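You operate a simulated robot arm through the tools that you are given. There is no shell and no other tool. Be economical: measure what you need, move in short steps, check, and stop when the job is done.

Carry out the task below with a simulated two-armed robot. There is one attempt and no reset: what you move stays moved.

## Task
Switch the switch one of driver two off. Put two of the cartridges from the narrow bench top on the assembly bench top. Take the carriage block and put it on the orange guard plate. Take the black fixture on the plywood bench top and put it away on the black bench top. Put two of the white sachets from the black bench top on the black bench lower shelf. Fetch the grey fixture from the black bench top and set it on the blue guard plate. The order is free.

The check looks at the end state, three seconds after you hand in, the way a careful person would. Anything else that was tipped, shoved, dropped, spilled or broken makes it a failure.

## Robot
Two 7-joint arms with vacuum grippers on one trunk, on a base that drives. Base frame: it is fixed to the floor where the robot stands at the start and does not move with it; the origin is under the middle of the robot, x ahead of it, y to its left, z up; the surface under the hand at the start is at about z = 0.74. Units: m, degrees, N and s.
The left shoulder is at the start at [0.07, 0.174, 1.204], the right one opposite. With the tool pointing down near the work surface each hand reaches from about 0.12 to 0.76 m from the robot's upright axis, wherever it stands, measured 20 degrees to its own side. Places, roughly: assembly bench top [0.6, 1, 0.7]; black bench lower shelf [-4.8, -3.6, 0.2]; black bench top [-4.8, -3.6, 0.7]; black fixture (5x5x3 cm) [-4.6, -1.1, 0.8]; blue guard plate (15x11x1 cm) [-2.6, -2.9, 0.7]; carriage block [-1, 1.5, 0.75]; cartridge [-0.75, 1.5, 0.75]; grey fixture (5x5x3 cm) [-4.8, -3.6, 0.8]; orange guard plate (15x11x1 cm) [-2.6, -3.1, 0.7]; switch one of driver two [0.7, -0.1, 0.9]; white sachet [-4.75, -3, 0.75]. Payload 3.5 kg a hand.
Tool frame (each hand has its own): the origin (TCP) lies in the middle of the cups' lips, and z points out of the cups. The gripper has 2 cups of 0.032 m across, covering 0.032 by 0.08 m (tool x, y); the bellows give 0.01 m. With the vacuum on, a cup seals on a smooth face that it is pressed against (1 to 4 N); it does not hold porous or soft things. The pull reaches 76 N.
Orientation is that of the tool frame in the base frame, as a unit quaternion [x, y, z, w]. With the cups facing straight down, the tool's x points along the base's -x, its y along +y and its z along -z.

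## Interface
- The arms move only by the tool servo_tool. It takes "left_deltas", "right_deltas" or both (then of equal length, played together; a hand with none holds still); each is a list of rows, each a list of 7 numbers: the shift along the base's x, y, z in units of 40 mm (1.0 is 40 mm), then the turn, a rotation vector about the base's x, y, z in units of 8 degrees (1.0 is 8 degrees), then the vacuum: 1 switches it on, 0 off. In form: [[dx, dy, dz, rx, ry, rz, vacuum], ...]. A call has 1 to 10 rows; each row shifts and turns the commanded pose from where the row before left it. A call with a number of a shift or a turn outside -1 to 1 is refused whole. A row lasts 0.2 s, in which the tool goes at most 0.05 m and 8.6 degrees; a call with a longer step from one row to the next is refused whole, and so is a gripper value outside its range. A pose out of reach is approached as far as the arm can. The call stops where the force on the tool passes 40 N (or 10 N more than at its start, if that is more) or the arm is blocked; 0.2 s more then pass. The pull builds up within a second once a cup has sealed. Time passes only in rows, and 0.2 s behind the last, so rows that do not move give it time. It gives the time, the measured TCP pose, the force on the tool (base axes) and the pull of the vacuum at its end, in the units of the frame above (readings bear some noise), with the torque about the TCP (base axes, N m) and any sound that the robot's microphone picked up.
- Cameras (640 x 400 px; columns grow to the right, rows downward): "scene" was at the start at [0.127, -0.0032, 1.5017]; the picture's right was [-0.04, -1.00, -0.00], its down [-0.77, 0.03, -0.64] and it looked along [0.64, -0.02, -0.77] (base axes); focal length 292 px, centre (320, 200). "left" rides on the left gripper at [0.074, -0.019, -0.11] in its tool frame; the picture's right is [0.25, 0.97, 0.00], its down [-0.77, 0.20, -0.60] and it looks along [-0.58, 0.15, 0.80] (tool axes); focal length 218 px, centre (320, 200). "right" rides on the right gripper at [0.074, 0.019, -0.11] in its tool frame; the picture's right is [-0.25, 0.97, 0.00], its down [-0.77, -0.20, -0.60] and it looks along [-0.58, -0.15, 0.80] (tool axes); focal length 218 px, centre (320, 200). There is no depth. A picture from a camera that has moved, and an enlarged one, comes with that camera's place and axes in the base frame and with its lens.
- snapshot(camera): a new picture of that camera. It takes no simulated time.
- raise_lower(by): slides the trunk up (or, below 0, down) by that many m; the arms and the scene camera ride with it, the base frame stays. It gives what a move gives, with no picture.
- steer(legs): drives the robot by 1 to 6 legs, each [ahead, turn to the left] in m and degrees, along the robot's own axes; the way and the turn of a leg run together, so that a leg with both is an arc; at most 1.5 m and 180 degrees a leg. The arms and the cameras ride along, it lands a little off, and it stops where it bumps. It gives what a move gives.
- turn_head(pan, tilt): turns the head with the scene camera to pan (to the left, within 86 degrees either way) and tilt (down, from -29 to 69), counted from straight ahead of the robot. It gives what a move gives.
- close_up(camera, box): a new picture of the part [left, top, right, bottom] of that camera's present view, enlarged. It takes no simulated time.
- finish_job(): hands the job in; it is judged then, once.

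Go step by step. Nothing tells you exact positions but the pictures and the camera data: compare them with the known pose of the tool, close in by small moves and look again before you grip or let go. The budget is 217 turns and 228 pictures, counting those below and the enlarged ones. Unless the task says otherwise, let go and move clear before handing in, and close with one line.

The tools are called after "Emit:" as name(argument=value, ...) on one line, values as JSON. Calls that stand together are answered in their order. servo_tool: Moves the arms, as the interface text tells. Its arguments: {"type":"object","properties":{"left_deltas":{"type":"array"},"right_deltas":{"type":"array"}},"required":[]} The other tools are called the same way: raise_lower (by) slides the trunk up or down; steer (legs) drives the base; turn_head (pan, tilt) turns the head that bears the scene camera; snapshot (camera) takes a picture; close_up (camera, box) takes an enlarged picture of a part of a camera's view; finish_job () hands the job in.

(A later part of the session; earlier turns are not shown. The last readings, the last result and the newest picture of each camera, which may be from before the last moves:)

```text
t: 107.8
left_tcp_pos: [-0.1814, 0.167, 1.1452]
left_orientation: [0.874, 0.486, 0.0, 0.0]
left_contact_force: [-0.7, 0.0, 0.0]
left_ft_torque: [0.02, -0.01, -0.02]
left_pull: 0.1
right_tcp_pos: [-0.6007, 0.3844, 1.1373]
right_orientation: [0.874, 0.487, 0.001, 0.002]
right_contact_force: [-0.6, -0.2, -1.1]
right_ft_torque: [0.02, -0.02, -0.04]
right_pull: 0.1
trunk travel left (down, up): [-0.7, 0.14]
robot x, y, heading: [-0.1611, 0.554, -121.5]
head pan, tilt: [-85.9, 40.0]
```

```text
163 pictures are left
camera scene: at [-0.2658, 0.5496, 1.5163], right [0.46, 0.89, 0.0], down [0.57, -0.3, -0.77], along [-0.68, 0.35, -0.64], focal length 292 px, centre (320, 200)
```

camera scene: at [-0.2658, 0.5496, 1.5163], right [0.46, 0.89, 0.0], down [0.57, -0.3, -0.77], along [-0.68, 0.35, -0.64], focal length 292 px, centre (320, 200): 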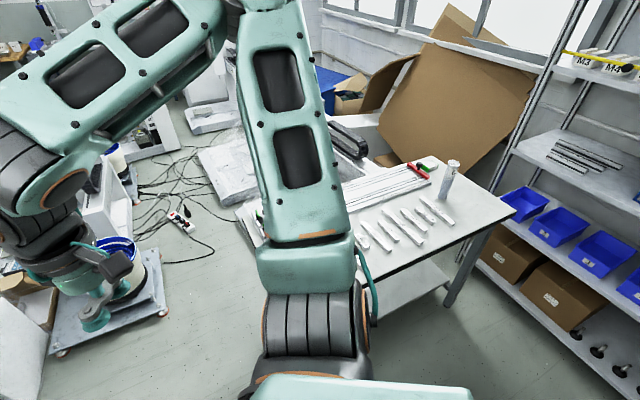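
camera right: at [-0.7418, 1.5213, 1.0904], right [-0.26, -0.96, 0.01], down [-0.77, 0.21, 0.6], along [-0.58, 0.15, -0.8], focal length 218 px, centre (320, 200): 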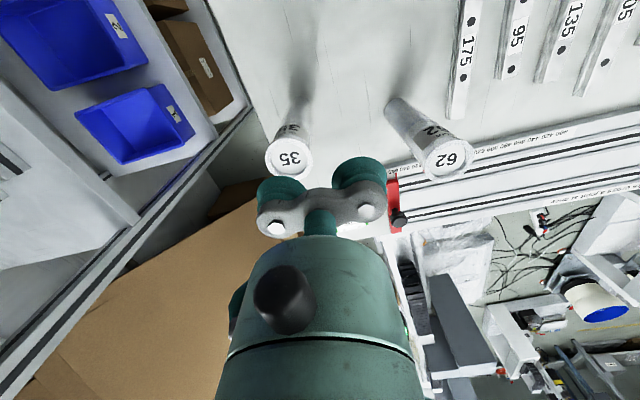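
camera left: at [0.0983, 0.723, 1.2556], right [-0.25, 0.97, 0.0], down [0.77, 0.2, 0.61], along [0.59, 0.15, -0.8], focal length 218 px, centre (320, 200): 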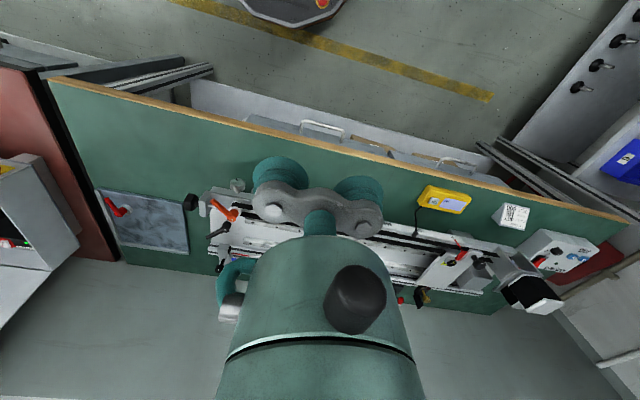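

Still not found. I move to the open floor and lower the trunk to look beneath the benches.

Emit:
steer(legs=[[0.45, 0], [0, -148]])

Emit:
raise_lower(by=-0.5)

Emit:
turn_head(pan=0, tilt=20)

Emit:
snapshot(camera="scene")

Emit:
turn_head(pan=35, tilt=20)

Emit:
snapshot(camera="scene")

Emit:
turn_head(pan=-35, tilt=20)

Emit:
snapshot(camera="scene")

```text
t: 109.3
left_tcp_pos: [-0.2328, 0.0879, 1.1521]
left_orientation: [0.876, 0.483, -0.01, 0.008]
left_contact_force: [2.2, 0.9, 0.9]
left_ft_torque: [-0.05, 0.02, 0.01]
left_pull: 0.0
right_tcp_pos: [-0.6498, 0.3088, 1.1397]
right_orientation: [0.874, 0.486, -0.004, 0.006]
right_contact_force: [0.8, 1.2, -0.2]
right_ft_torque: [-0.1, 0.06, -0.01]
right_pull: 0.1
trunk travel left (down, up): [-0.7, 0.14]
robot x, y, heading: [-0.2335, 0.441, -121.7]
head pan, tilt: [-85.9, 40.0]
stopped in leg 1: the robot was blocked; the commanded pose is now the measured one
```

```text
refused: -0.5 is not a number from -0.4 to 0.4
```

```text
t: 110.9
left_tcp_pos: [-0.2447, 0.068, 1.1476]
left_orientation: [0.875, 0.484, -0.006, 0.005]
left_contact_force: [0.0, 0.8, -0.4]
left_ft_torque: [-0.02, 0.02, 0.01]
left_pull: 0.0
right_tcp_pos: [-0.6616, 0.2875, 1.1373]
right_orientation: [0.874, 0.486, -0.002, 0.004]
right_contact_force: [0.7, 0.1, -0.1]
right_ft_torque: [-0.02, 0.0, 0.0]
right_pull: 0.1
trunk travel left (down, up): [-0.7, 0.14]
robot x, y, heading: [-0.2393, 0.4378, -121.7]
head pan, tilt: [0.0, 20.0]
```

```text
162 pictures are left
camera scene: at [-0.3089, 0.3186, 1.5478], right [-0.85, 0.53, 0.0], down [0.18, 0.29, -0.94], along [-0.49, -0.8, -0.34], focal length 292 px, centre (320, 200)
```

scene: 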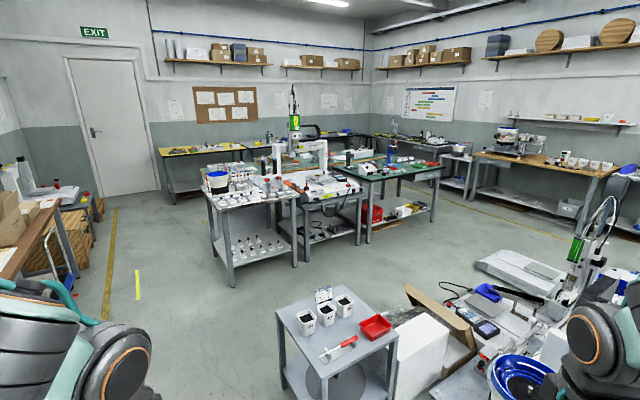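

```text
t: 111.9
left_tcp_pos: [-0.2438, 0.0666, 1.1473]
left_orientation: [0.875, 0.484, -0.005, 0.004]
left_contact_force: [0.3, -0.9, -0.4]
left_ft_torque: [-0.02, 0.01, 0.0]
left_pull: 0.1
right_tcp_pos: [-0.6622, 0.2883, 1.1365]
right_orientation: [0.874, 0.486, -0.001, 0.003]
right_contact_force: [-0.6, 0.1, 0.2]
right_ft_torque: [0.0, 0.0, 0.0]
right_pull: 0.1
trunk travel left (down, up): [-0.7, 0.14]
robot x, y, heading: [-0.2353, 0.4409, -121.8]
head pan, tilt: [35.0, 20.0]
```

```text
161 pictures are left
camera scene: at [-0.2551, 0.3042, 1.5477], right [-1.0, -0.06, 0.0], down [-0.02, 0.34, -0.94], along [0.05, -0.94, -0.34], focal length 292 px, centre (320, 200)
```

scene: 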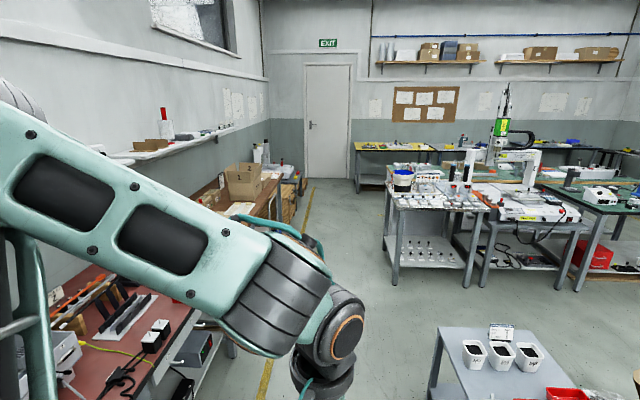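

```text
t: 113.3
left_tcp_pos: [-0.2451, 0.0663, 1.1475]
left_orientation: [0.875, 0.484, -0.006, 0.004]
left_contact_force: [-0.6, 0.4, 0.5]
left_ft_torque: [0.0, 0.04, 0.04]
left_pull: 0.1
right_tcp_pos: [-0.6632, 0.2882, 1.1378]
right_orientation: [0.874, 0.486, -0.002, 0.004]
right_contact_force: [0.2, 1.3, -0.5]
right_ft_torque: [0.01, 0.02, 0.0]
right_pull: 0.0
trunk travel left (down, up): [-0.7, 0.14]
robot x, y, heading: [-0.2327, 0.4402, -121.7]
head pan, tilt: [-35.0, 20.0]
```

```text
160 pictures are left
camera scene: at [-0.3457, 0.3604, 1.5477], right [-0.4, 0.92, 0.0], down [0.31, 0.14, -0.94], along [-0.86, -0.37, -0.34], focal length 292 px, centre (320, 200)
```

scene: 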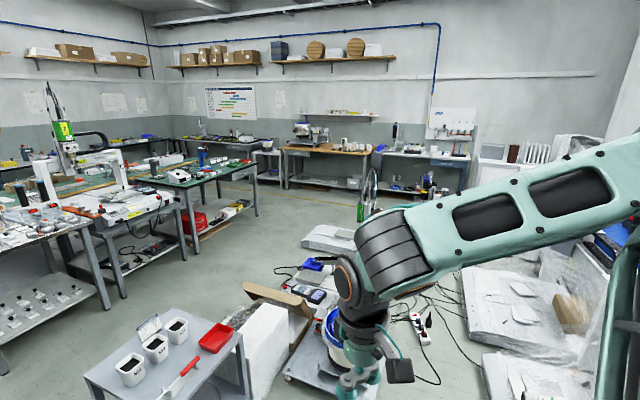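

The base was blocked after 0.13 m — maybe by the cartridge at my feet. I check with the wrist cameras.

Emit:
snapshot(camera="left")

Emit:
snapshot(camera="right")

```text
159 pictures are left
camera left: at [-0.2225, 0.1403, 1.2568], right [0.95, -0.3, 0.0], down [-0.23, -0.75, 0.62], along [-0.19, -0.59, -0.79], focal length 218 px, centre (320, 200)
```

left: 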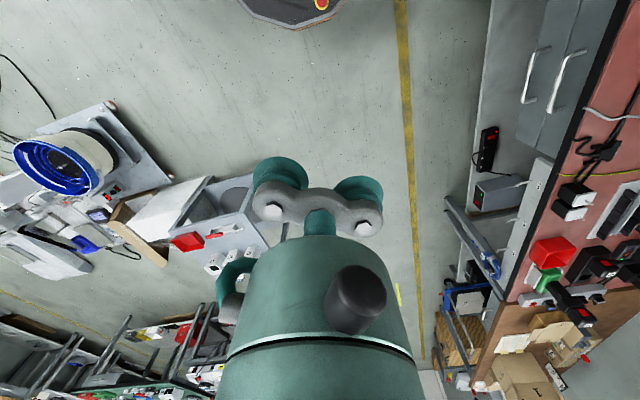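

```text
158 pictures are left
camera right: at [-0.6073, 0.3411, 1.247], right [0.69, -0.73, 0.01], down [-0.58, -0.54, 0.61], along [-0.44, -0.42, -0.79], focal length 218 px, centre (320, 200)
```

right: 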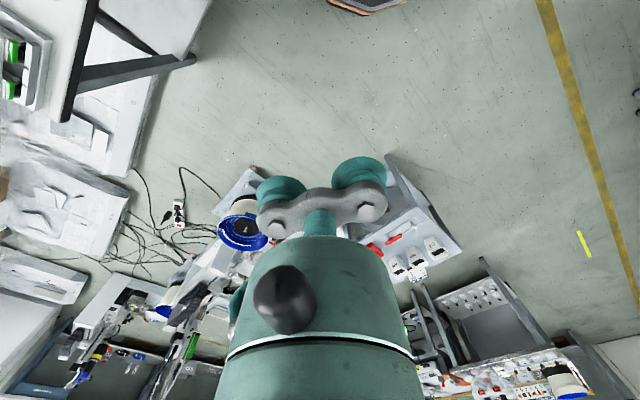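

Front is clear. I swing both hands outward to see beside my base.

Emit:
servo_tool(left_deltas=[[0.9, -0.03, 0, 0, 0, 0, 0], [0.9, -0.03, 0, 0, 0, 0, 0], [0.9, -0.03, 0, 0, 0, 0, 0], [0.9, -0.03, 0, 0, 0, 0, 0], [0.9, -0.03, 0, 0, 0, 0, 0], [0.9, -0.03, 0, 0, 0, 0, 0], [0.9, -0.03, 0, 0, 0, 0, 0], [0.9, -0.03, 0, 0, 0, 0, 0], [0.9, -0.03, 0, 0, 0, 0, 0], [0.9, -0.03, 0, 0, 0, 0, 0]], right_deltas=[[-0.43, 0.78, 0, 0, 0, 0, 0], [-0.43, 0.78, 0, 0, 0, 0, 0], [-0.43, 0.78, 0, 0, 0, 0, 0], [-0.43, 0.78, 0, 0, 0, 0, 0], [-0.43, 0.78, 0, 0, 0, 0, 0], [-0.43, 0.78, 0, 0, 0, 0, 0], [-0.43, 0.78, 0, 0, 0, 0, 0], [-0.43, 0.78, 0, 0, 0, 0, 0], [-0.43, 0.78, 0, 0, 0, 0, 0], [-0.43, 0.78, 0, 0, 0, 0, 0]])

Emit:
snapshot(camera="left")

Emit:
snapshot(camera="right")

```text
t: 115.5
left_tcp_pos: [-0.0964, -0.0039, 1.1258]
left_orientation: [0.875, 0.483, -0.005, 0.005]
left_contact_force: [0.3, -0.6, 0.7]
left_ft_torque: [-0.02, 0.02, -0.01]
left_pull: 0.1
left hand out of reach, approached as far as the arm can: row 1, 2, 3, 4, 5, 6, 7, 8, 9, 10
right_tcp_pos: [-0.7824, 0.3757, 1.0502]
right_orientation: [0.874, 0.485, -0.002, 0.003]
right_contact_force: [-0.3, 0.4, 1.6]
right_ft_torque: [0.04, -0.01, -0.02]
right_pull: 0.0
right hand out of reach, approached as far as the arm can: row 3, 4, 5, 6, 7, 8, 9, 10
trunk travel left (down, up): [-0.7, 0.14]
robot x, y, heading: [-0.2315, 0.4383, -121.6]
head pan, tilt: [-35.0, 20.0]
```

```text
157 pictures are left
camera left: at [-0.0733, 0.07, 1.236], right [0.95, -0.3, 0.0], down [-0.24, -0.75, 0.61], along [-0.19, -0.59, -0.79], focal length 218 px, centre (320, 200)
```

left: 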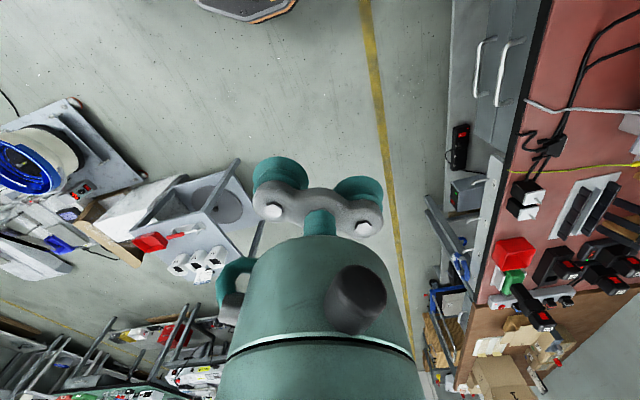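

```text
156 pictures are left
camera right: at [-0.7271, 0.4289, 1.1606], right [0.69, -0.73, 0.01], down [-0.58, -0.54, 0.61], along [-0.44, -0.42, -0.79], focal length 218 px, centre (320, 200)
```

right: 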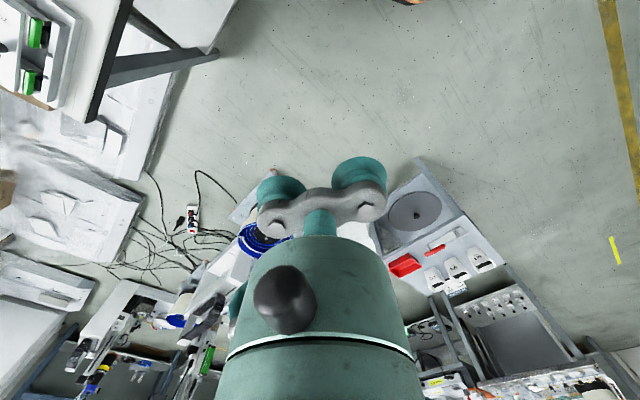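

Nothing visible at front sides. I pull the hands back in and try a small turn to view the spot from elsewhere.

Emit:
servo_tool(left_deltas=[[-0.8, 0.2, 0, 0, 0, 0, 0], [-0.8, 0.2, 0, 0, 0, 0, 0], [-0.8, 0.2, 0, 0, 0, 0, 0], [-0.4, 0.3, 0, 0, 0, 0, 0], [0, 0.3, 0, 0, 0, 0, 0]], right_deltas=[[0.6, -0.4, 0.4, 0, 0, 0, 0], [0.6, -0.4, 0.4, 0, 0, 0, 0], [0.6, -0.4, 0.4, 0, 0, 0, 0], [0.6, -0.4, 0.4, 0, 0, 0, 0], [0.4, -0.2, 0.4, 0, 0, 0, 0]])

Emit:
steer(legs=[[0, -70]])

Emit:
turn_head(pan=0, tilt=55)

Emit:
snapshot(camera="scene")

Emit:
snapshot(camera="left")

Emit:
snapshot(camera="right")

```text
t: 116.7
left_tcp_pos: [-0.2046, 0.0431, 1.1299]
left_orientation: [0.875, 0.484, -0.006, 0.005]
left_contact_force: [-0.1, -0.4, 0.5]
left_ft_torque: [-0.04, 0.0, -0.02]
left_pull: 0.0
right_tcp_pos: [-0.67, 0.3029, 1.1311]
right_orientation: [0.874, 0.486, -0.003, 0.003]
right_contact_force: [-0.3, 1.1, 0.4]
right_ft_torque: [-0.01, -0.01, -0.02]
right_pull: 0.0
trunk travel left (down, up): [-0.7, 0.14]
robot x, y, heading: [-0.2329, 0.4363, -121.5]
head pan, tilt: [-35.0, 20.0]
```

```text
t: 120.1
left_tcp_pos: [-0.595, 0.2701, 1.1297]
left_orientation: [0.996, -0.092, -0.007, 0.001]
left_contact_force: [0.7, -0.9, 0.1]
left_ft_torque: [0.01, 0.0, 0.0]
left_pull: 0.1
right_tcp_pos: [-0.5213, 0.7975, 1.1304]
right_orientation: [0.996, -0.091, -0.004, 0.002]
right_contact_force: [-0.7, -0.1, -0.7]
right_ft_torque: [0.0, 0.02, -0.02]
right_pull: 0.0
trunk travel left (down, up): [-0.7, 0.14]
robot x, y, heading: [-0.2355, 0.4395, 169.6]
head pan, tilt: [-35.0, 20.0]
```

```text
t: 121.1
left_tcp_pos: [-0.5942, 0.2674, 1.1296]
left_orientation: [0.996, -0.093, -0.008, 0.0]
left_contact_force: [-0.1, -1.3, -0.1]
left_ft_torque: [-0.03, -0.02, 0.01]
left_pull: 0.0
right_tcp_pos: [-0.5202, 0.797, 1.1299]
right_orientation: [0.996, -0.091, -0.003, 0.002]
right_contact_force: [0.7, -0.2, 0.3]
right_ft_torque: [0.01, 0.01, 0.01]
right_pull: 0.1
trunk travel left (down, up): [-0.7, 0.14]
robot x, y, heading: [-0.2352, 0.4389, 169.6]
head pan, tilt: [0.0, 55.0]
```

```text
155 pictures are left
camera scene: at [-0.354, 0.4621, 1.4957], right [0.18, 0.98, 0.0], down [0.81, -0.15, -0.57], along [-0.56, 0.1, -0.82], focal length 292 px, centre (320, 200)
```

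scene: 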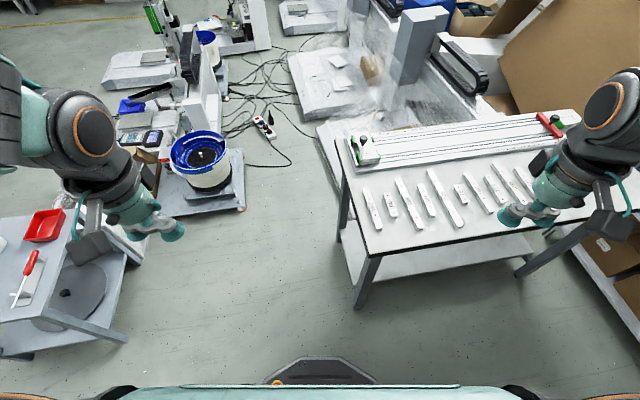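

```text
154 pictures are left
camera left: at [-0.5188, 0.2744, 1.2387], right [0.07, -1.0, 0.0], down [-0.79, -0.06, 0.62], along [-0.61, -0.04, -0.79], focal length 218 px, centre (320, 200)
```

left: 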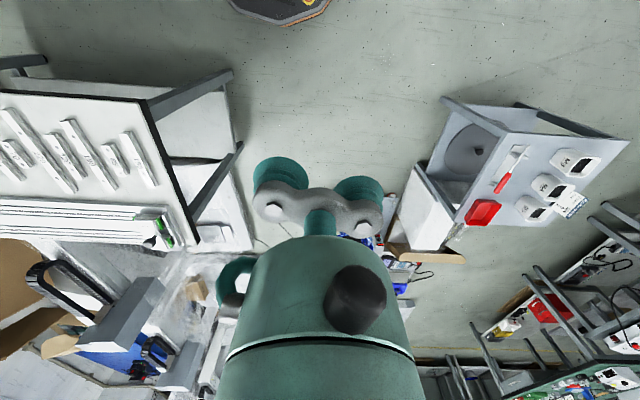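

```text
153 pictures are left
camera right: at [-0.4508, 0.7661, 1.2398], right [-0.43, -0.91, 0.01], down [-0.72, 0.34, 0.61], along [-0.55, 0.25, -0.79], focal length 218 px, centre (320, 200)
```

right: 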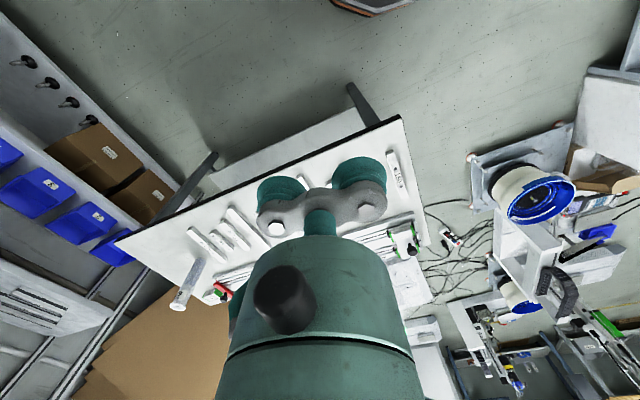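

Turned without trouble. I turn to face the assembly and driver benches and look underneath.

Emit:
steer(legs=[[0, -155]])

Emit:
turn_head(pan=0, tilt=60)

Emit:
snapshot(camera="scene")

Emit:
snapshot(camera="right")

Emit:
snapshot(camera="left")

```text
t: 127.8
left_tcp_pos: [0.0112, 0.7551, 1.1293]
left_orientation: [-0.139, 0.99, 0.001, 0.007]
left_contact_force: [0.3, -0.4, -0.5]
left_ft_torque: [0.03, 0.0, 0.01]
left_pull: 0.1
right_tcp_pos: [0.1829, 0.2503, 1.1301]
right_orientation: [-0.14, 0.99, 0.003, 0.003]
right_contact_force: [-0.1, -0.7, 0.7]
right_ft_torque: [-0.04, -0.03, -0.02]
right_pull: 0.0
trunk travel left (down, up): [-0.7, 0.14]
robot x, y, heading: [-0.2334, 0.4397, 16.5]
head pan, tilt: [0.0, 55.0]
```

```text
t: 128.4
left_tcp_pos: [0.0112, 0.7552, 1.1288]
left_orientation: [-0.139, 0.99, 0.002, 0.006]
left_contact_force: [-0.2, -0.8, -0.1]
left_ft_torque: [-0.01, 0.02, 0.01]
left_pull: 0.1
right_tcp_pos: [0.1832, 0.2507, 1.1296]
right_orientation: [-0.141, 0.99, 0.004, 0.002]
right_contact_force: [0.0, -0.2, 0.6]
right_ft_torque: [0.01, 0.02, 0.0]
right_pull: 0.0
trunk travel left (down, up): [-0.7, 0.14]
robot x, y, heading: [-0.2326, 0.4455, 16.7]
head pan, tilt: [0.0, 60.0]
```

```text
152 pictures are left
camera scene: at [-0.1217, 0.4737, 1.4896], right [0.28, -0.96, 0.0], down [-0.83, -0.24, -0.5], along [0.48, 0.14, -0.87], focal length 292 px, centre (320, 200)
```

scene: 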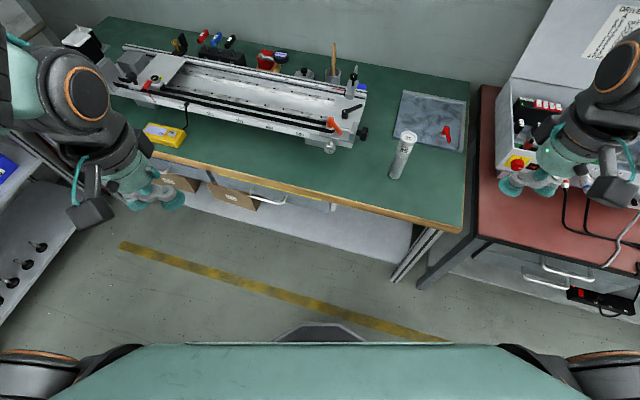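

```text
151 pictures are left
camera right: at [0.1071, 0.2474, 1.2398], right [-0.03, 1.0, 0.01], down [0.79, 0.02, 0.61], along [0.61, 0.02, -0.79], focal length 218 px, centre (320, 200)
```

right: 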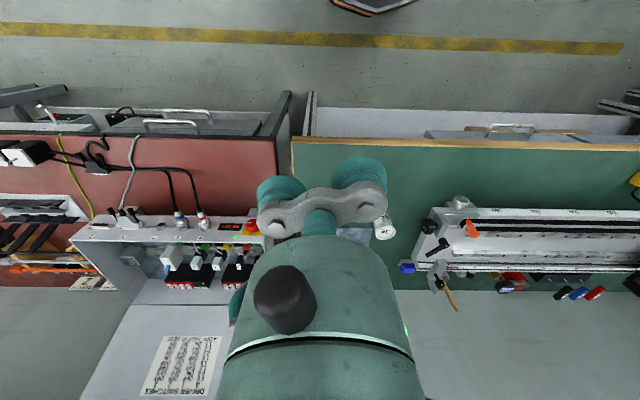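

```text
150 pictures are left
camera left: at [-0.0566, 0.716, 1.2387], right [-0.51, 0.86, 0.0], down [0.68, 0.4, 0.62], along [0.53, 0.31, -0.79], focal length 218 px, centre (320, 200)
```

left: 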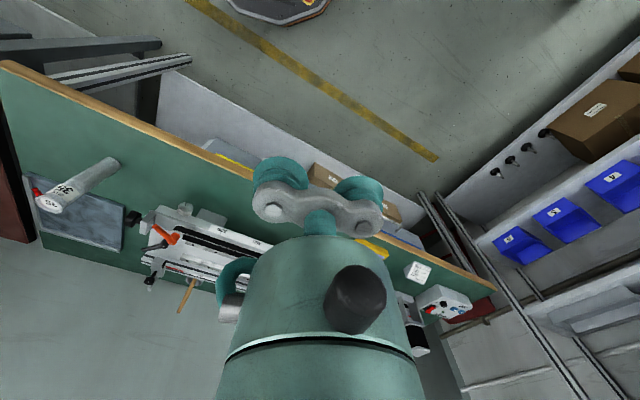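

Still nothing. I tilt the left hand back so its camera can see my own base and deck.

Emit:
servo_tool(left_deltas=[[0.6, 0.1, 0, -0.22, 0.77, 0, 0], [0.6, 0.1, 0, -0.22, 0.77, 0, 0], [0.6, 0.0, 0, -0.22, 0.77, 0, 0], [0.5, 0.0, 0, -0.22, 0.77, 0, 0], [0.3, -0.2, 0, -0.22, 0.77, 0, 0], [0.2, -0.3, 0, -0.22, 0.77, 0, 0], [0, -0.3, 0, -0.22, 0.77, 0, 0], [0, -0.3, 0, -0.22, 0.77, 0, 0]])

Emit:
snapshot(camera="left")

```text
t: 130.2
left_tcp_pos: [0.1235, 0.7194, 1.1292]
left_orientation: [-0.126, 0.895, -0.058, -0.423]
left_contact_force: [0.1, -0.1, 1.1]
left_ft_torque: [-0.01, -0.01, 0.03]
left_pull: 0.1
right_tcp_pos: [0.1837, 0.2507, 1.128]
right_orientation: [-0.141, 0.99, 0.003, 0.003]
right_contact_force: [-0.7, 0.4, 0.2]
right_ft_torque: [0.0, 0.0, 0.0]
right_pull: 0.1
trunk travel left (down, up): [-0.7, 0.14]
robot x, y, heading: [-0.236, 0.4399, 16.3]
head pan, tilt: [0.0, 60.0]
```

```text
149 pictures are left
camera left: at [0.1655, 0.7107, 1.2563], right [-0.42, 0.89, 0.2], down [0.86, 0.46, -0.21], along [-0.28, 0.08, -0.96], focal length 218 px, centre (320, 200)
```

left: 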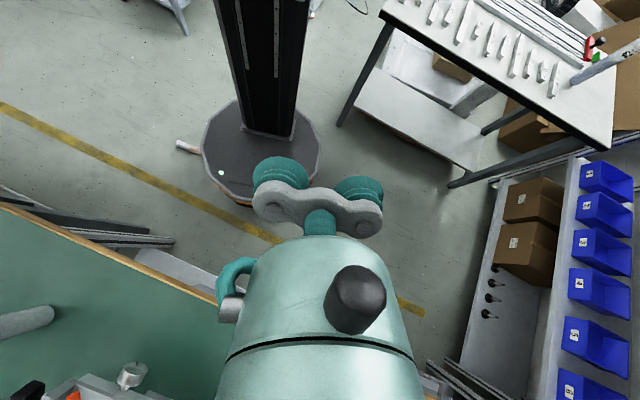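

Found it: the cartridge lies on the floor against my base at about [-0.11, 0.02]. I zoom in.

Emit:
close_up(camera="left", box=[150, 90, 350, 215])

```text
3.20 times, centred on (250, 152) of left
camera zoom: at [0.1655, 0.7107, 1.2563], right [-0.42, 0.89, 0.2], down [0.86, 0.46, -0.21], along [-0.28, 0.08, -0.96], focal length 698 px, centre (544, 352)
```

zoom: 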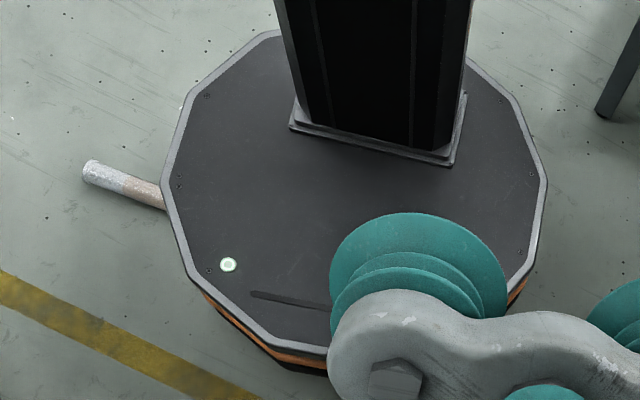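

The cartridge lies by the base rim on my right side. I level the left hand, turn so that I can drive straight away from it, and move off.

Emit:
servo_tool(left_deltas=[[-0.3, 0.2, 0, 0.22, -0.77, 0, 0], [-0.4, 0.2, 0, 0.22, -0.77, 0, 0], [-0.5, 0.1, 0, 0.22, -0.77, 0, 0], [-0.5, 0, 0, 0.22, -0.77, 0, 0], [-0.5, 0, 0, 0.22, -0.77, 0, 0], [-0.3, 0, 0, 0.22, -0.77, 0, 0], [0, 0, 0, 0.22, -0.77, 0, 0], [0, 0, 0, 0.22, -0.77, 0, 0]])

Emit:
steer(legs=[[0, 80], [0.35, 0]])

```text
t: 132.0
left_tcp_pos: [0.0227, 0.7402, 1.1292]
left_orientation: [-0.14, 0.99, 0.002, 0.008]
left_contact_force: [-0.3, 0.4, -0.7]
left_ft_torque: [-0.02, -0.01, -0.03]
left_pull: 0.0
right_tcp_pos: [0.1832, 0.2513, 1.1302]
right_orientation: [-0.141, 0.99, 0.003, 0.003]
right_contact_force: [0.3, 0.3, 0.1]
right_ft_torque: [-0.02, -0.01, 0.02]
right_pull: 0.0
trunk travel left (down, up): [-0.7, 0.14]
robot x, y, heading: [-0.2364, 0.4434, 16.4]
head pan, tilt: [0.0, 60.0]
```

```text
t: 137.8
left_tcp_pos: [-0.5285, 1.0932, 1.1296]
left_orientation: [0.747, -0.665, -0.006, -0.003]
left_contact_force: [0.0, 0.9, -0.2]
left_ft_torque: [-0.01, 0.01, 0.02]
left_pull: 0.2
right_tcp_pos: [-0.019, 1.1725, 1.1314]
right_orientation: [0.748, -0.664, -0.005, 0.0]
right_contact_force: [-0.3, -0.3, 0.4]
right_ft_torque: [-0.01, 0.02, 0.02]
right_pull: 0.1
trunk travel left (down, up): [-0.7, 0.14]
robot x, y, heading: [-0.2767, 0.7943, 96.9]
head pan, tilt: [0.0, 60.0]
```

Emit:
steer(legs=[[0, -178]])

Emit:
turn_head(pan=0, tilt=60)

Emit:
snapshot(camera="scene")

```text
t: 145.6
left_tcp_pos: [-0.0355, 0.4791, 1.1295]
left_orientation: [0.68, 0.733, -0.004, 0.006]
left_contact_force: [0.2, -0.2, 0.0]
left_ft_torque: [0.01, -0.01, -0.02]
left_pull: 0.1
right_tcp_pos: [-0.5471, 0.4227, 1.1292]
right_orientation: [0.679, 0.734, 0.0, 0.004]
right_contact_force: [-0.1, -0.4, -0.3]
right_ft_torque: [0.05, 0.01, 0.02]
right_pull: 0.0
trunk travel left (down, up): [-0.7, 0.14]
robot x, y, heading: [-0.2774, 0.792, -85.3]
head pan, tilt: [0.0, 60.0]
```

```text
t: 146.2
left_tcp_pos: [-0.0354, 0.4794, 1.1292]
left_orientation: [0.68, 0.733, -0.005, 0.006]
left_contact_force: [-0.1, -0.3, -0.5]
left_ft_torque: [-0.01, -0.02, 0.01]
left_pull: 0.0
right_tcp_pos: [-0.5473, 0.4218, 1.1297]
right_orientation: [0.679, 0.734, 0.0, 0.004]
right_contact_force: [-0.5, -0.2, 0.4]
right_ft_torque: [-0.03, 0.04, -0.01]
right_pull: 0.0
trunk travel left (down, up): [-0.7, 0.14]
robot x, y, heading: [-0.2748, 0.793, -85.2]
head pan, tilt: [0.0, 60.0]
```

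```text
147 pictures are left
camera scene: at [-0.2662, 0.6751, 1.4896], right [-1.0, -0.08, 0.0], down [-0.07, 0.86, -0.5], along [0.04, -0.5, -0.87], focal length 292 px, centre (320, 200)
```

scene: 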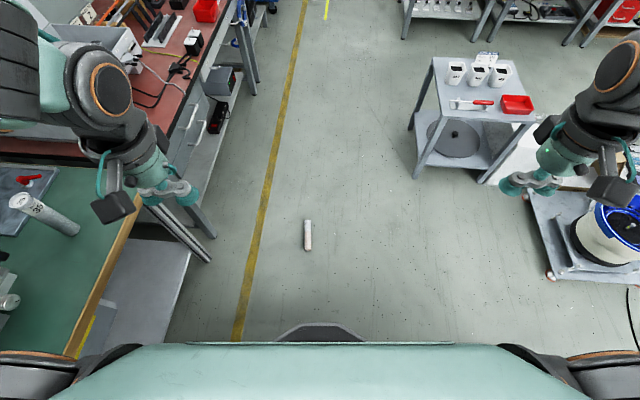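

The cartridge lies at about [-0.15, 0.055], along y, cap toward -y. I drive around to stand at about [-0.62, 0.1] facing it.

Emit:
steer(legs=[[0.27, 0], [0, -46], [0.56, 0], [0, 131]])

Emit:
snapshot(camera="scene")

```text
t: 158.4
left_tcp_pos: [-0.2946, 0.3151, 1.1302]
left_orientation: [0.012, 1.0, 0.001, 0.007]
left_contact_force: [-0.4, -0.4, -1.1]
left_ft_torque: [0.01, -0.02, 0.01]
left_pull: 0.1
right_tcp_pos: [-0.2869, -0.2015, 1.1295]
right_orientation: [0.009, 1.0, 0.002, 0.003]
right_contact_force: [-0.6, -0.6, -0.1]
right_ft_torque: [0.03, -0.02, -0.02]
right_pull: 0.1
trunk travel left (down, up): [-0.7, 0.14]
robot x, y, heading: [-0.6299, 0.1055, -0.8]
head pan, tilt: [0.0, 60.0]
```

```text
146 pictures are left
camera scene: at [-0.5117, 0.1044, 1.4896], right [-0.02, -1.0, 0.0], down [-0.87, 0.01, -0.5], along [0.5, -0.01, -0.87], focal length 292 px, centre (320, 200)
```

scene: 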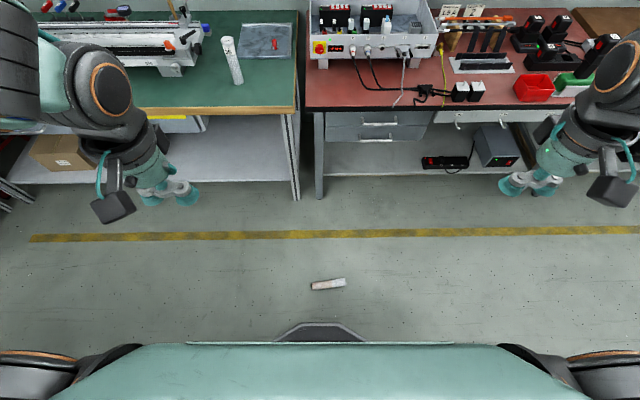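

Emit:
close_up(camera="scene", box=[296, 264, 360, 304])

Emit:
raise_lower(by=-0.35)

Emit:
snapshot(camera="right")

Emit:
snapshot(camera="left")

```text
10.00 times, centred on (328, 284) of scene
camera zoom: at [-0.5117, 0.1044, 1.4896], right [-0.02, -1.0, 0.0], down [-0.87, 0.01, -0.5], along [0.5, -0.01, -0.87], focal length 2924 px, centre (240, -640)
```

zoom: 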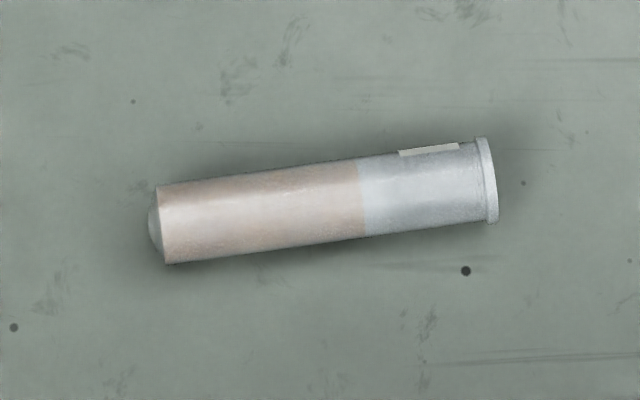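

```text
t: 161.8
left_tcp_pos: [-0.2934, 0.3145, 0.7793]
left_orientation: [0.011, 1.0, 0.0, 0.008]
left_contact_force: [0.3, -0.4, 0.7]
left_ft_torque: [-0.03, -0.02, 0.02]
left_pull: 0.0
right_tcp_pos: [-0.2869, -0.201, 0.7801]
right_orientation: [0.009, 1.0, 0.003, 0.004]
right_contact_force: [0.2, -0.1, -0.4]
right_ft_torque: [-0.01, -0.03, 0.0]
right_pull: 0.1
trunk travel left (down, up): [-0.35, 0.49]
robot x, y, heading: [-0.627, 0.1026, -0.8]
head pan, tilt: [0.0, 60.0]
```

```text
144 pictures are left
camera right: at [-0.3608, -0.1798, 0.8898], right [0.27, 0.96, 0.01], down [0.76, -0.22, 0.61], along [0.59, -0.16, -0.79], focal length 218 px, centre (320, 200)
```

right: 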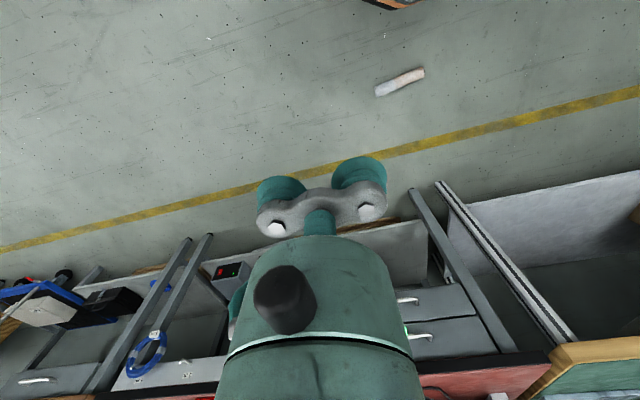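

```text
143 pictures are left
camera left: at [-0.371, 0.2971, 0.8885], right [-0.23, 0.97, 0.0], down [0.77, 0.18, 0.62], along [0.6, 0.14, -0.79], focal length 218 px, centre (320, 200)
```

left: 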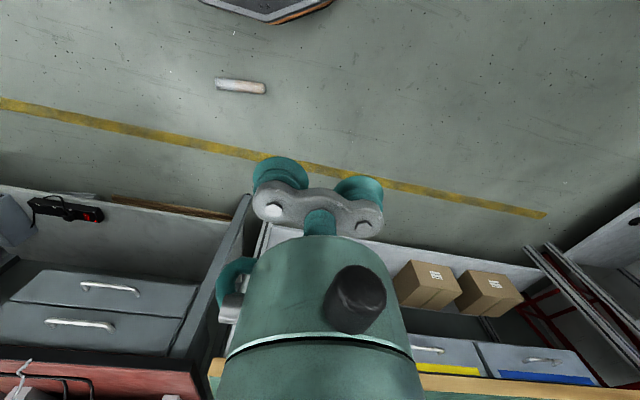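

The cap end points to -y at about [-0.142, -0.03], body toward +y. I lower the trunk further and swing the right tool to point along +y to grip the cap end.

Emit:
raise_lower(by=-0.34)

Emit:
servo_tool(right_deltas=[[0.38, 0, 0, 1, 0, 0, 0], [0.38, 0, 0, 1, 0, 0, 0], [0.38, 0, 0, 1, 0, 0, 0], [0.38, 0, 0, 1, 0, 0, 0], [0.38, 0, -0.2, 1, 0, 0, 0], [0.38, 0, -0.5, 1, 0, 0, 0], [0.38, 0, -0.6, 1, 0, 0, 0], [0.38, 0, -0.6, 1, 0, 0, 0], [0.38, 0, -0.6, 1, 0, 0, 0], [0.38, 0, -0.6, 1, 0, 0, 0]])

Emit:
snapshot(camera="right")

Emit:
snapshot(camera="scene")

```text
t: 165.2
left_tcp_pos: [-0.2951, 0.3146, 0.4394]
left_orientation: [0.012, 1.0, 0.001, 0.007]
left_contact_force: [-0.8, 0.5, -0.5]
left_ft_torque: [0.0, -0.03, 0.0]
left_pull: 0.0
right_tcp_pos: [-0.2889, -0.2001, 0.4397]
right_orientation: [0.01, 1.0, 0.003, 0.003]
right_contact_force: [-0.7, 0.8, -0.6]
right_ft_torque: [0.01, -0.01, -0.01]
right_pull: 0.1
trunk travel left (down, up): [-0.01, 0.83]
robot x, y, heading: [-0.6311, 0.1067, -1.0]
head pan, tilt: [0.0, 60.0]
```

```text
t: 167.4
left_tcp_pos: [-0.2939, 0.3146, 0.4378]
left_orientation: [0.012, 1.0, 0.001, 0.007]
left_contact_force: [0.3, -0.1, -0.8]
left_ft_torque: [-0.03, -0.02, -0.03]
left_pull: 0.0
right_tcp_pos: [-0.1336, -0.2007, 0.3175]
right_orientation: [0.009, 0.764, 0.645, -0.004]
right_contact_force: [0.3, -0.3, 1.3]
right_ft_torque: [-0.04, -0.01, 0.0]
right_pull: 0.1
trunk travel left (down, up): [-0.01, 0.83]
robot x, y, heading: [-0.6288, 0.1067, -1.1]
head pan, tilt: [0.0, 60.0]
```

```text
142 pictures are left
camera right: at [-0.2076, -0.3049, 0.3557], right [0.27, 0.16, 0.95], down [0.76, -0.64, -0.11], along [0.59, 0.75, -0.29], focal length 218 px, centre (320, 200)
```

right: 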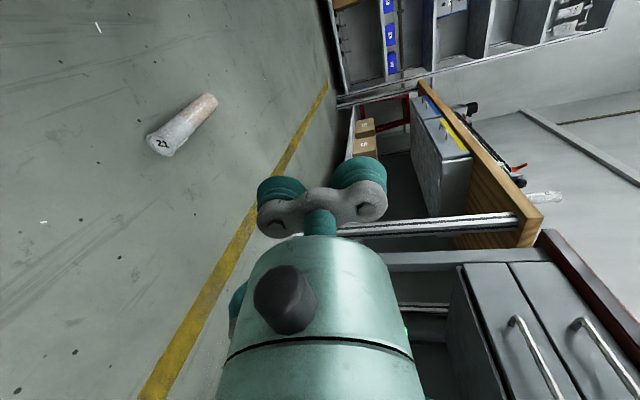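

```text
141 pictures are left
camera scene: at [-0.5118, 0.1043, 0.7997], right [-0.02, -1.0, 0.0], down [-0.87, 0.01, -0.5], along [0.5, -0.01, -0.87], focal length 292 px, centre (320, 200)
```

scene: 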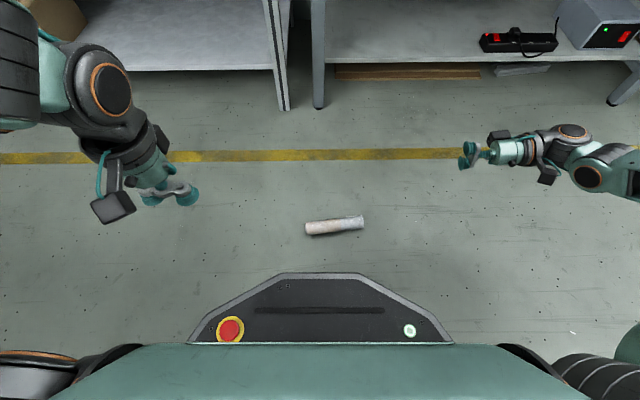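

Good pose. I refine the cartridge's position from this nearer view.

Emit:
close_up(camera="scene", box=[290, 195, 386, 255])

Emit:
close_up(camera="right", box=[130, 80, 290, 180])

```text
6.67 times, centred on (338, 225) of scene
camera zoom: at [-0.5118, 0.1043, 0.7997], right [-0.02, -1.0, 0.0], down [-0.87, 0.01, -0.5], along [0.5, -0.01, -0.87], focal length 1949 px, centre (200, 33)
```

zoom: 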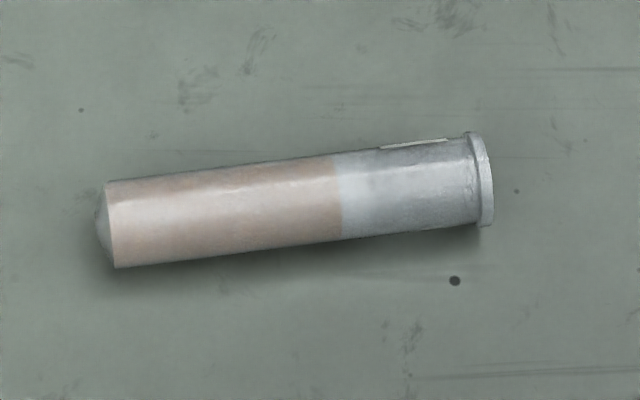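

```text
4.00 times, centred on (210, 130) of right
camera zoom: at [-0.2076, -0.3049, 0.3557], right [0.27, 0.16, 0.95], down [0.76, -0.64, -0.11], along [0.59, 0.75, -0.29], focal length 873 px, centre (760, 480)
```

zoom: 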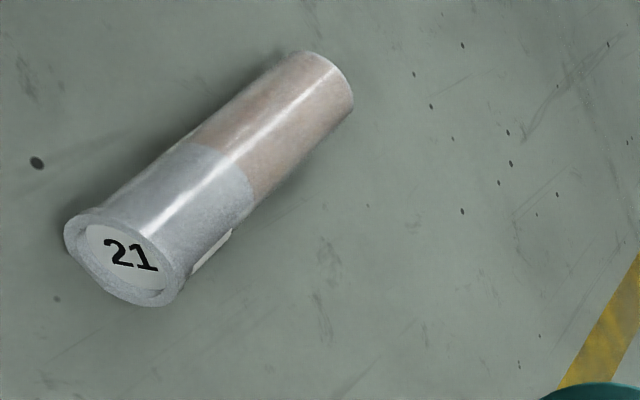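

Cap face centre is about [-0.139, -0.029, 0.021], axis 6° off y. I lower the horizontal tool toward the floor behind the cap and add the yaw.

Emit:
servo_tool(right_deltas=[[0, 0.2, -0.9, 0, 0, 0.4, 0], [0, 0.3, -0.9, 0, 0, 0.4, 0], [0, 0.3, -0.9, 0, 0, 0, 0], [0, 0.3, -0.9, 0, 0, 0, 0], [0, 0.3, -0.9, 0, 0, 0, 0], [0, 0.2, -0.9, 0, 0, 0, 0], [0, 0.2, -0.6, 0, 0, 0, 0], [0, 0, -0.3, 0, 0, 0, 0], [0, 0, 0, 0, 0, 0, 0]])

Emit:
snapshot(camera="right")

Emit:
close_up(camera="scene", box=[290, 160, 450, 260])

```text
t: 169.4
left_tcp_pos: [-0.2946, 0.3145, 0.4387]
left_orientation: [0.012, 1.0, 0.001, 0.008]
left_contact_force: [0.9, 0.3, 0.1]
left_ft_torque: [0.01, 0.03, -0.02]
left_pull: 0.0
right_tcp_pos: [-0.1343, -0.1282, 0.0626]
right_orientation: [-0.033, 0.763, 0.644, -0.04]
right_contact_force: [-0.3, 0.2, -0.5]
right_ft_torque: [-0.02, -0.05, -0.01]
right_pull: 0.0
trunk travel left (down, up): [-0.01, 0.83]
robot x, y, heading: [-0.6265, 0.1087, -0.8]
head pan, tilt: [0.0, 60.0]
```

```text
138 pictures are left
camera right: at [-0.1953, -0.2405, 0.1017], right [0.25, 0.19, 0.95], down [0.83, -0.55, -0.11], along [0.5, 0.81, -0.3], focal length 218 px, centre (320, 200)
```

right: 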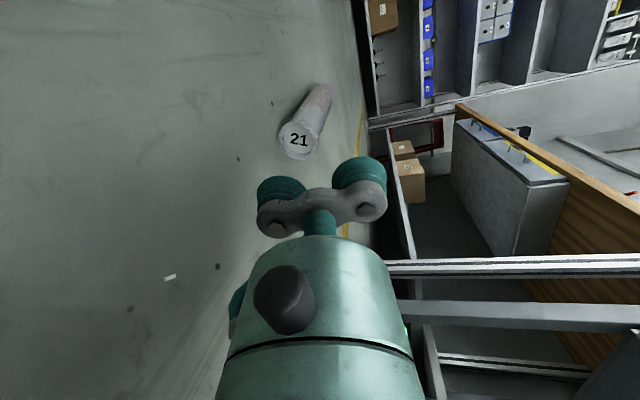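

```text
4.00 times, centred on (370, 210) of scene
camera zoom: at [-0.5117, 0.1043, 0.7996], right [-0.02, -1.0, 0.0], down [-0.87, 0.01, -0.5], along [0.5, -0.01, -0.87], focal length 1170 px, centre (120, 160)
```

zoom: 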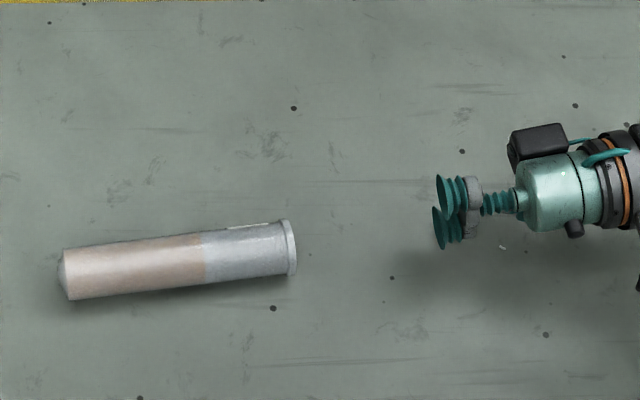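

Aligned along the tool axis. I advance to about 1 cm from the cap and check.

Emit:
servo_tool(right_deltas=[[-0.044, 0.575, -0.103, 0, 0, 0, 0], [-0.044, 0.575, -0.103, 0, 0, 0, 0], [-0.044, 0.575, -0.103, 0, 0, 0, 0], [-0.044, 0.5, -0.103, 0, 0, 0, 0], [0, 0, 0, 0, 0, 0, 0]])

Emit:
close_up(camera="right", box=[230, 110, 390, 210])

Emit:
close_up(camera="scene", box=[320, 190, 416, 250])

```text
t: 170.6
left_tcp_pos: [-0.2938, 0.3146, 0.4387]
left_orientation: [0.011, 1.0, 0.0, 0.007]
left_contact_force: [-0.8, 0.1, -0.2]
left_ft_torque: [-0.03, -0.02, -0.01]
left_pull: 0.0
right_tcp_pos: [-0.1416, -0.0378, 0.0474]
right_orientation: [-0.032, 0.764, 0.643, -0.04]
right_contact_force: [-0.5, -0.2, 0.4]
right_ft_torque: [-0.01, -0.01, 0.03]
right_pull: 0.1
trunk travel left (down, up): [-0.01, 0.83]
robot x, y, heading: [-0.6284, 0.1092, -0.9]
head pan, tilt: [0.0, 60.0]
```

```text
4.00 times, centred on (310, 160) of right
camera zoom: at [-0.2035, -0.1498, 0.0858], right [0.25, 0.19, 0.95], down [0.83, -0.55, -0.11], along [0.5, 0.81, -0.3], focal length 873 px, centre (360, 360)
```

zoom: 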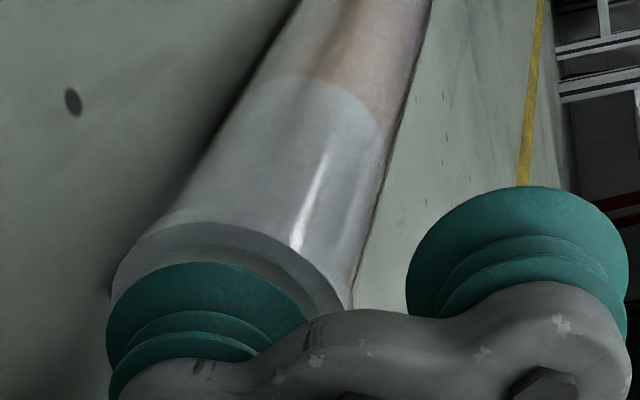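

```text
6.67 times, centred on (368, 220) of scene
camera zoom: at [-0.5117, 0.1044, 0.7996], right [-0.02, -1.0, 0.0], down [-0.87, 0.01, -0.5], along [0.5, -0.01, -0.87], focal length 1949 px, centre (0, 67)
```

zoom: 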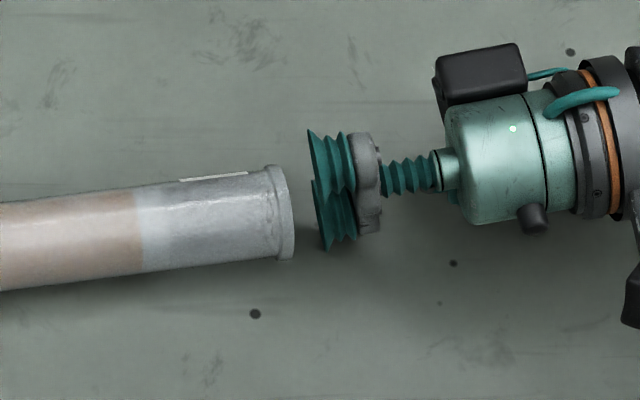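

About 1.5 cm gap and well centred. I advance with vacuum on in 4 mm steps.

Emit:
servo_tool(right_deltas=[[0.02, 0.1, 0.01, 0, 0, 0, 1], [-0.011, 0.1, -0.017, 0, 0, 0, 1], [-0.011, 0.1, -0.017, 0, 0, 0, 1], [-0.011, 0.1, -0.017, 0, 0, 0, 1], [-0.005, 0.05, -0.008, 0, 0, 0, 1], [0, 0, 0, 0, 0, 0, 1]])

Emit:
close_up(camera="scene", box=[320, 190, 416, 250])

```text
t: 172.0
left_tcp_pos: [-0.294, 0.3148, 0.4381]
left_orientation: [0.011, 1.0, 0.001, 0.007]
left_contact_force: [0.3, -0.1, 0.7]
left_ft_torque: [0.0, -0.02, -0.01]
left_pull: 0.0
right_tcp_pos: [-0.144, -0.0213, 0.0455]
right_orientation: [-0.032, 0.764, 0.643, -0.039]
right_contact_force: [0.9, -0.1, -0.1]
right_ft_torque: [-0.02, -0.05, 0.01]
right_pull: 0.1
trunk travel left (down, up): [-0.01, 0.83]
robot x, y, heading: [-0.626, 0.1034, -1.0]
head pan, tilt: [0.0, 60.0]
```

```text
6.67 times, centred on (368, 220) of scene
camera zoom: at [-0.5117, 0.1044, 0.7996], right [-0.02, -1.0, 0.0], down [-0.87, 0.01, -0.5], along [0.5, -0.01, -0.87], focal length 1949 px, centre (0, 67)
```

zoom: 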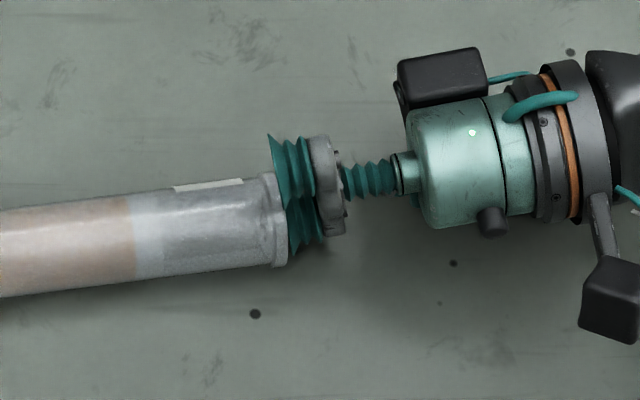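

It touches but slides instead of sealing. I bring the left hand down behind the tail as a backstop and reduce the tilt a little.

Emit:
servo_tool(left_deltas=[[0.35, -0.2, -1.0, 0, 0, 0, 0], [0.35, -0.2, -1.0, 0, 0, 0, 0], [0.35, -0.2, -1.0, 0, 0, 0, 0], [0.35, -0.2, -1.0, 0, 0, 0, 0], [0.35, -0.2, -1.0, 0, 0, 0, 0], [0.35, -0.2, -1.0, 0, 0, 0, 0], [0.35, -0.3, -1.0, 0, 0, 0, 0], [0.35, -0.3, -1.0, 0, 0, 0, 0], [0.35, -0.3, -1.0, 0, 0, 0, 0], [0.17, -0.3, -0.9, 0, 0, 0, 0]], right_deltas=[[0, -0.25, 0.03, 0, 0, 0, 1], [0, 0, 0, 0.3, 0, 0, 1], [0, 0, 0, 0.3, 0, 0, 1], [0, 0, 0, 0, 0, 0, 1], [0, 0, 0, 0, 0, 0, 1], [0, 0, 0, 0, 0, 0, 1], [0, 0, 0, 0, 0, 0, 1], [0, 0, 0, 0, 0, 0, 1], [0, 0, 0, 0, 0, 0, 1], [0, 0, 0, 0, 0, 0, 1]])

Emit:
close_up(camera="scene", box=[250, 170, 410, 270])

Emit:
snapshot(camera="left")

```text
t: 174.2
left_tcp_pos: [-0.1596, 0.2184, 0.0409]
left_orientation: [0.011, 1.0, 0.001, 0.008]
left_contact_force: [0.4, -0.7, -0.2]
left_ft_torque: [-0.01, -0.01, 0.01]
left_pull: 0.0
right_tcp_pos: [-0.1428, -0.029, 0.0467]
right_orientation: [-0.034, 0.736, 0.675, -0.039]
right_contact_force: [-0.2, 0.9, 0.8]
right_ft_torque: [-0.02, 0.02, 0.01]
right_pull: 0.0
trunk travel left (down, up): [-0.01, 0.83]
robot x, y, heading: [-0.6254, 0.1056, -0.9]
head pan, tilt: [0.0, 60.0]
```

```text
4.00 times, centred on (330, 220) of scene
camera zoom: at [-0.5118, 0.1043, 0.7997], right [-0.02, -1.0, 0.0], down [-0.87, 0.01, -0.5], along [0.5, -0.01, -0.87], focal length 1170 px, centre (280, 120)
```

zoom: 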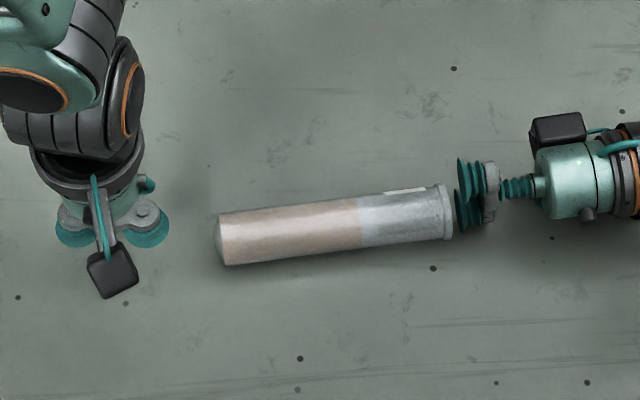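

```text
132 pictures are left
camera left: at [-0.2371, 0.2003, 0.151], right [-0.23, 0.97, 0.0], down [0.77, 0.18, 0.62], along [0.6, 0.14, -0.79], focal length 218 px, centre (320, 200)
```

left: 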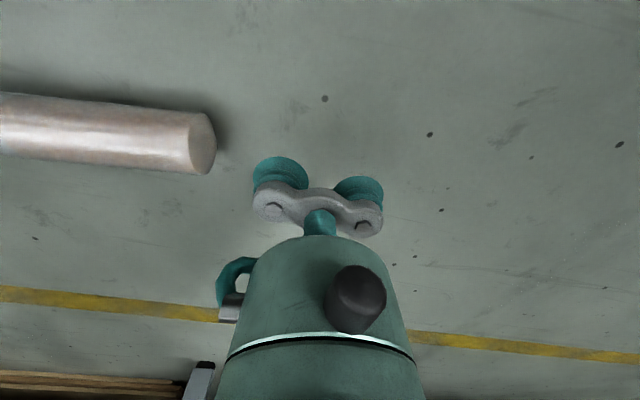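

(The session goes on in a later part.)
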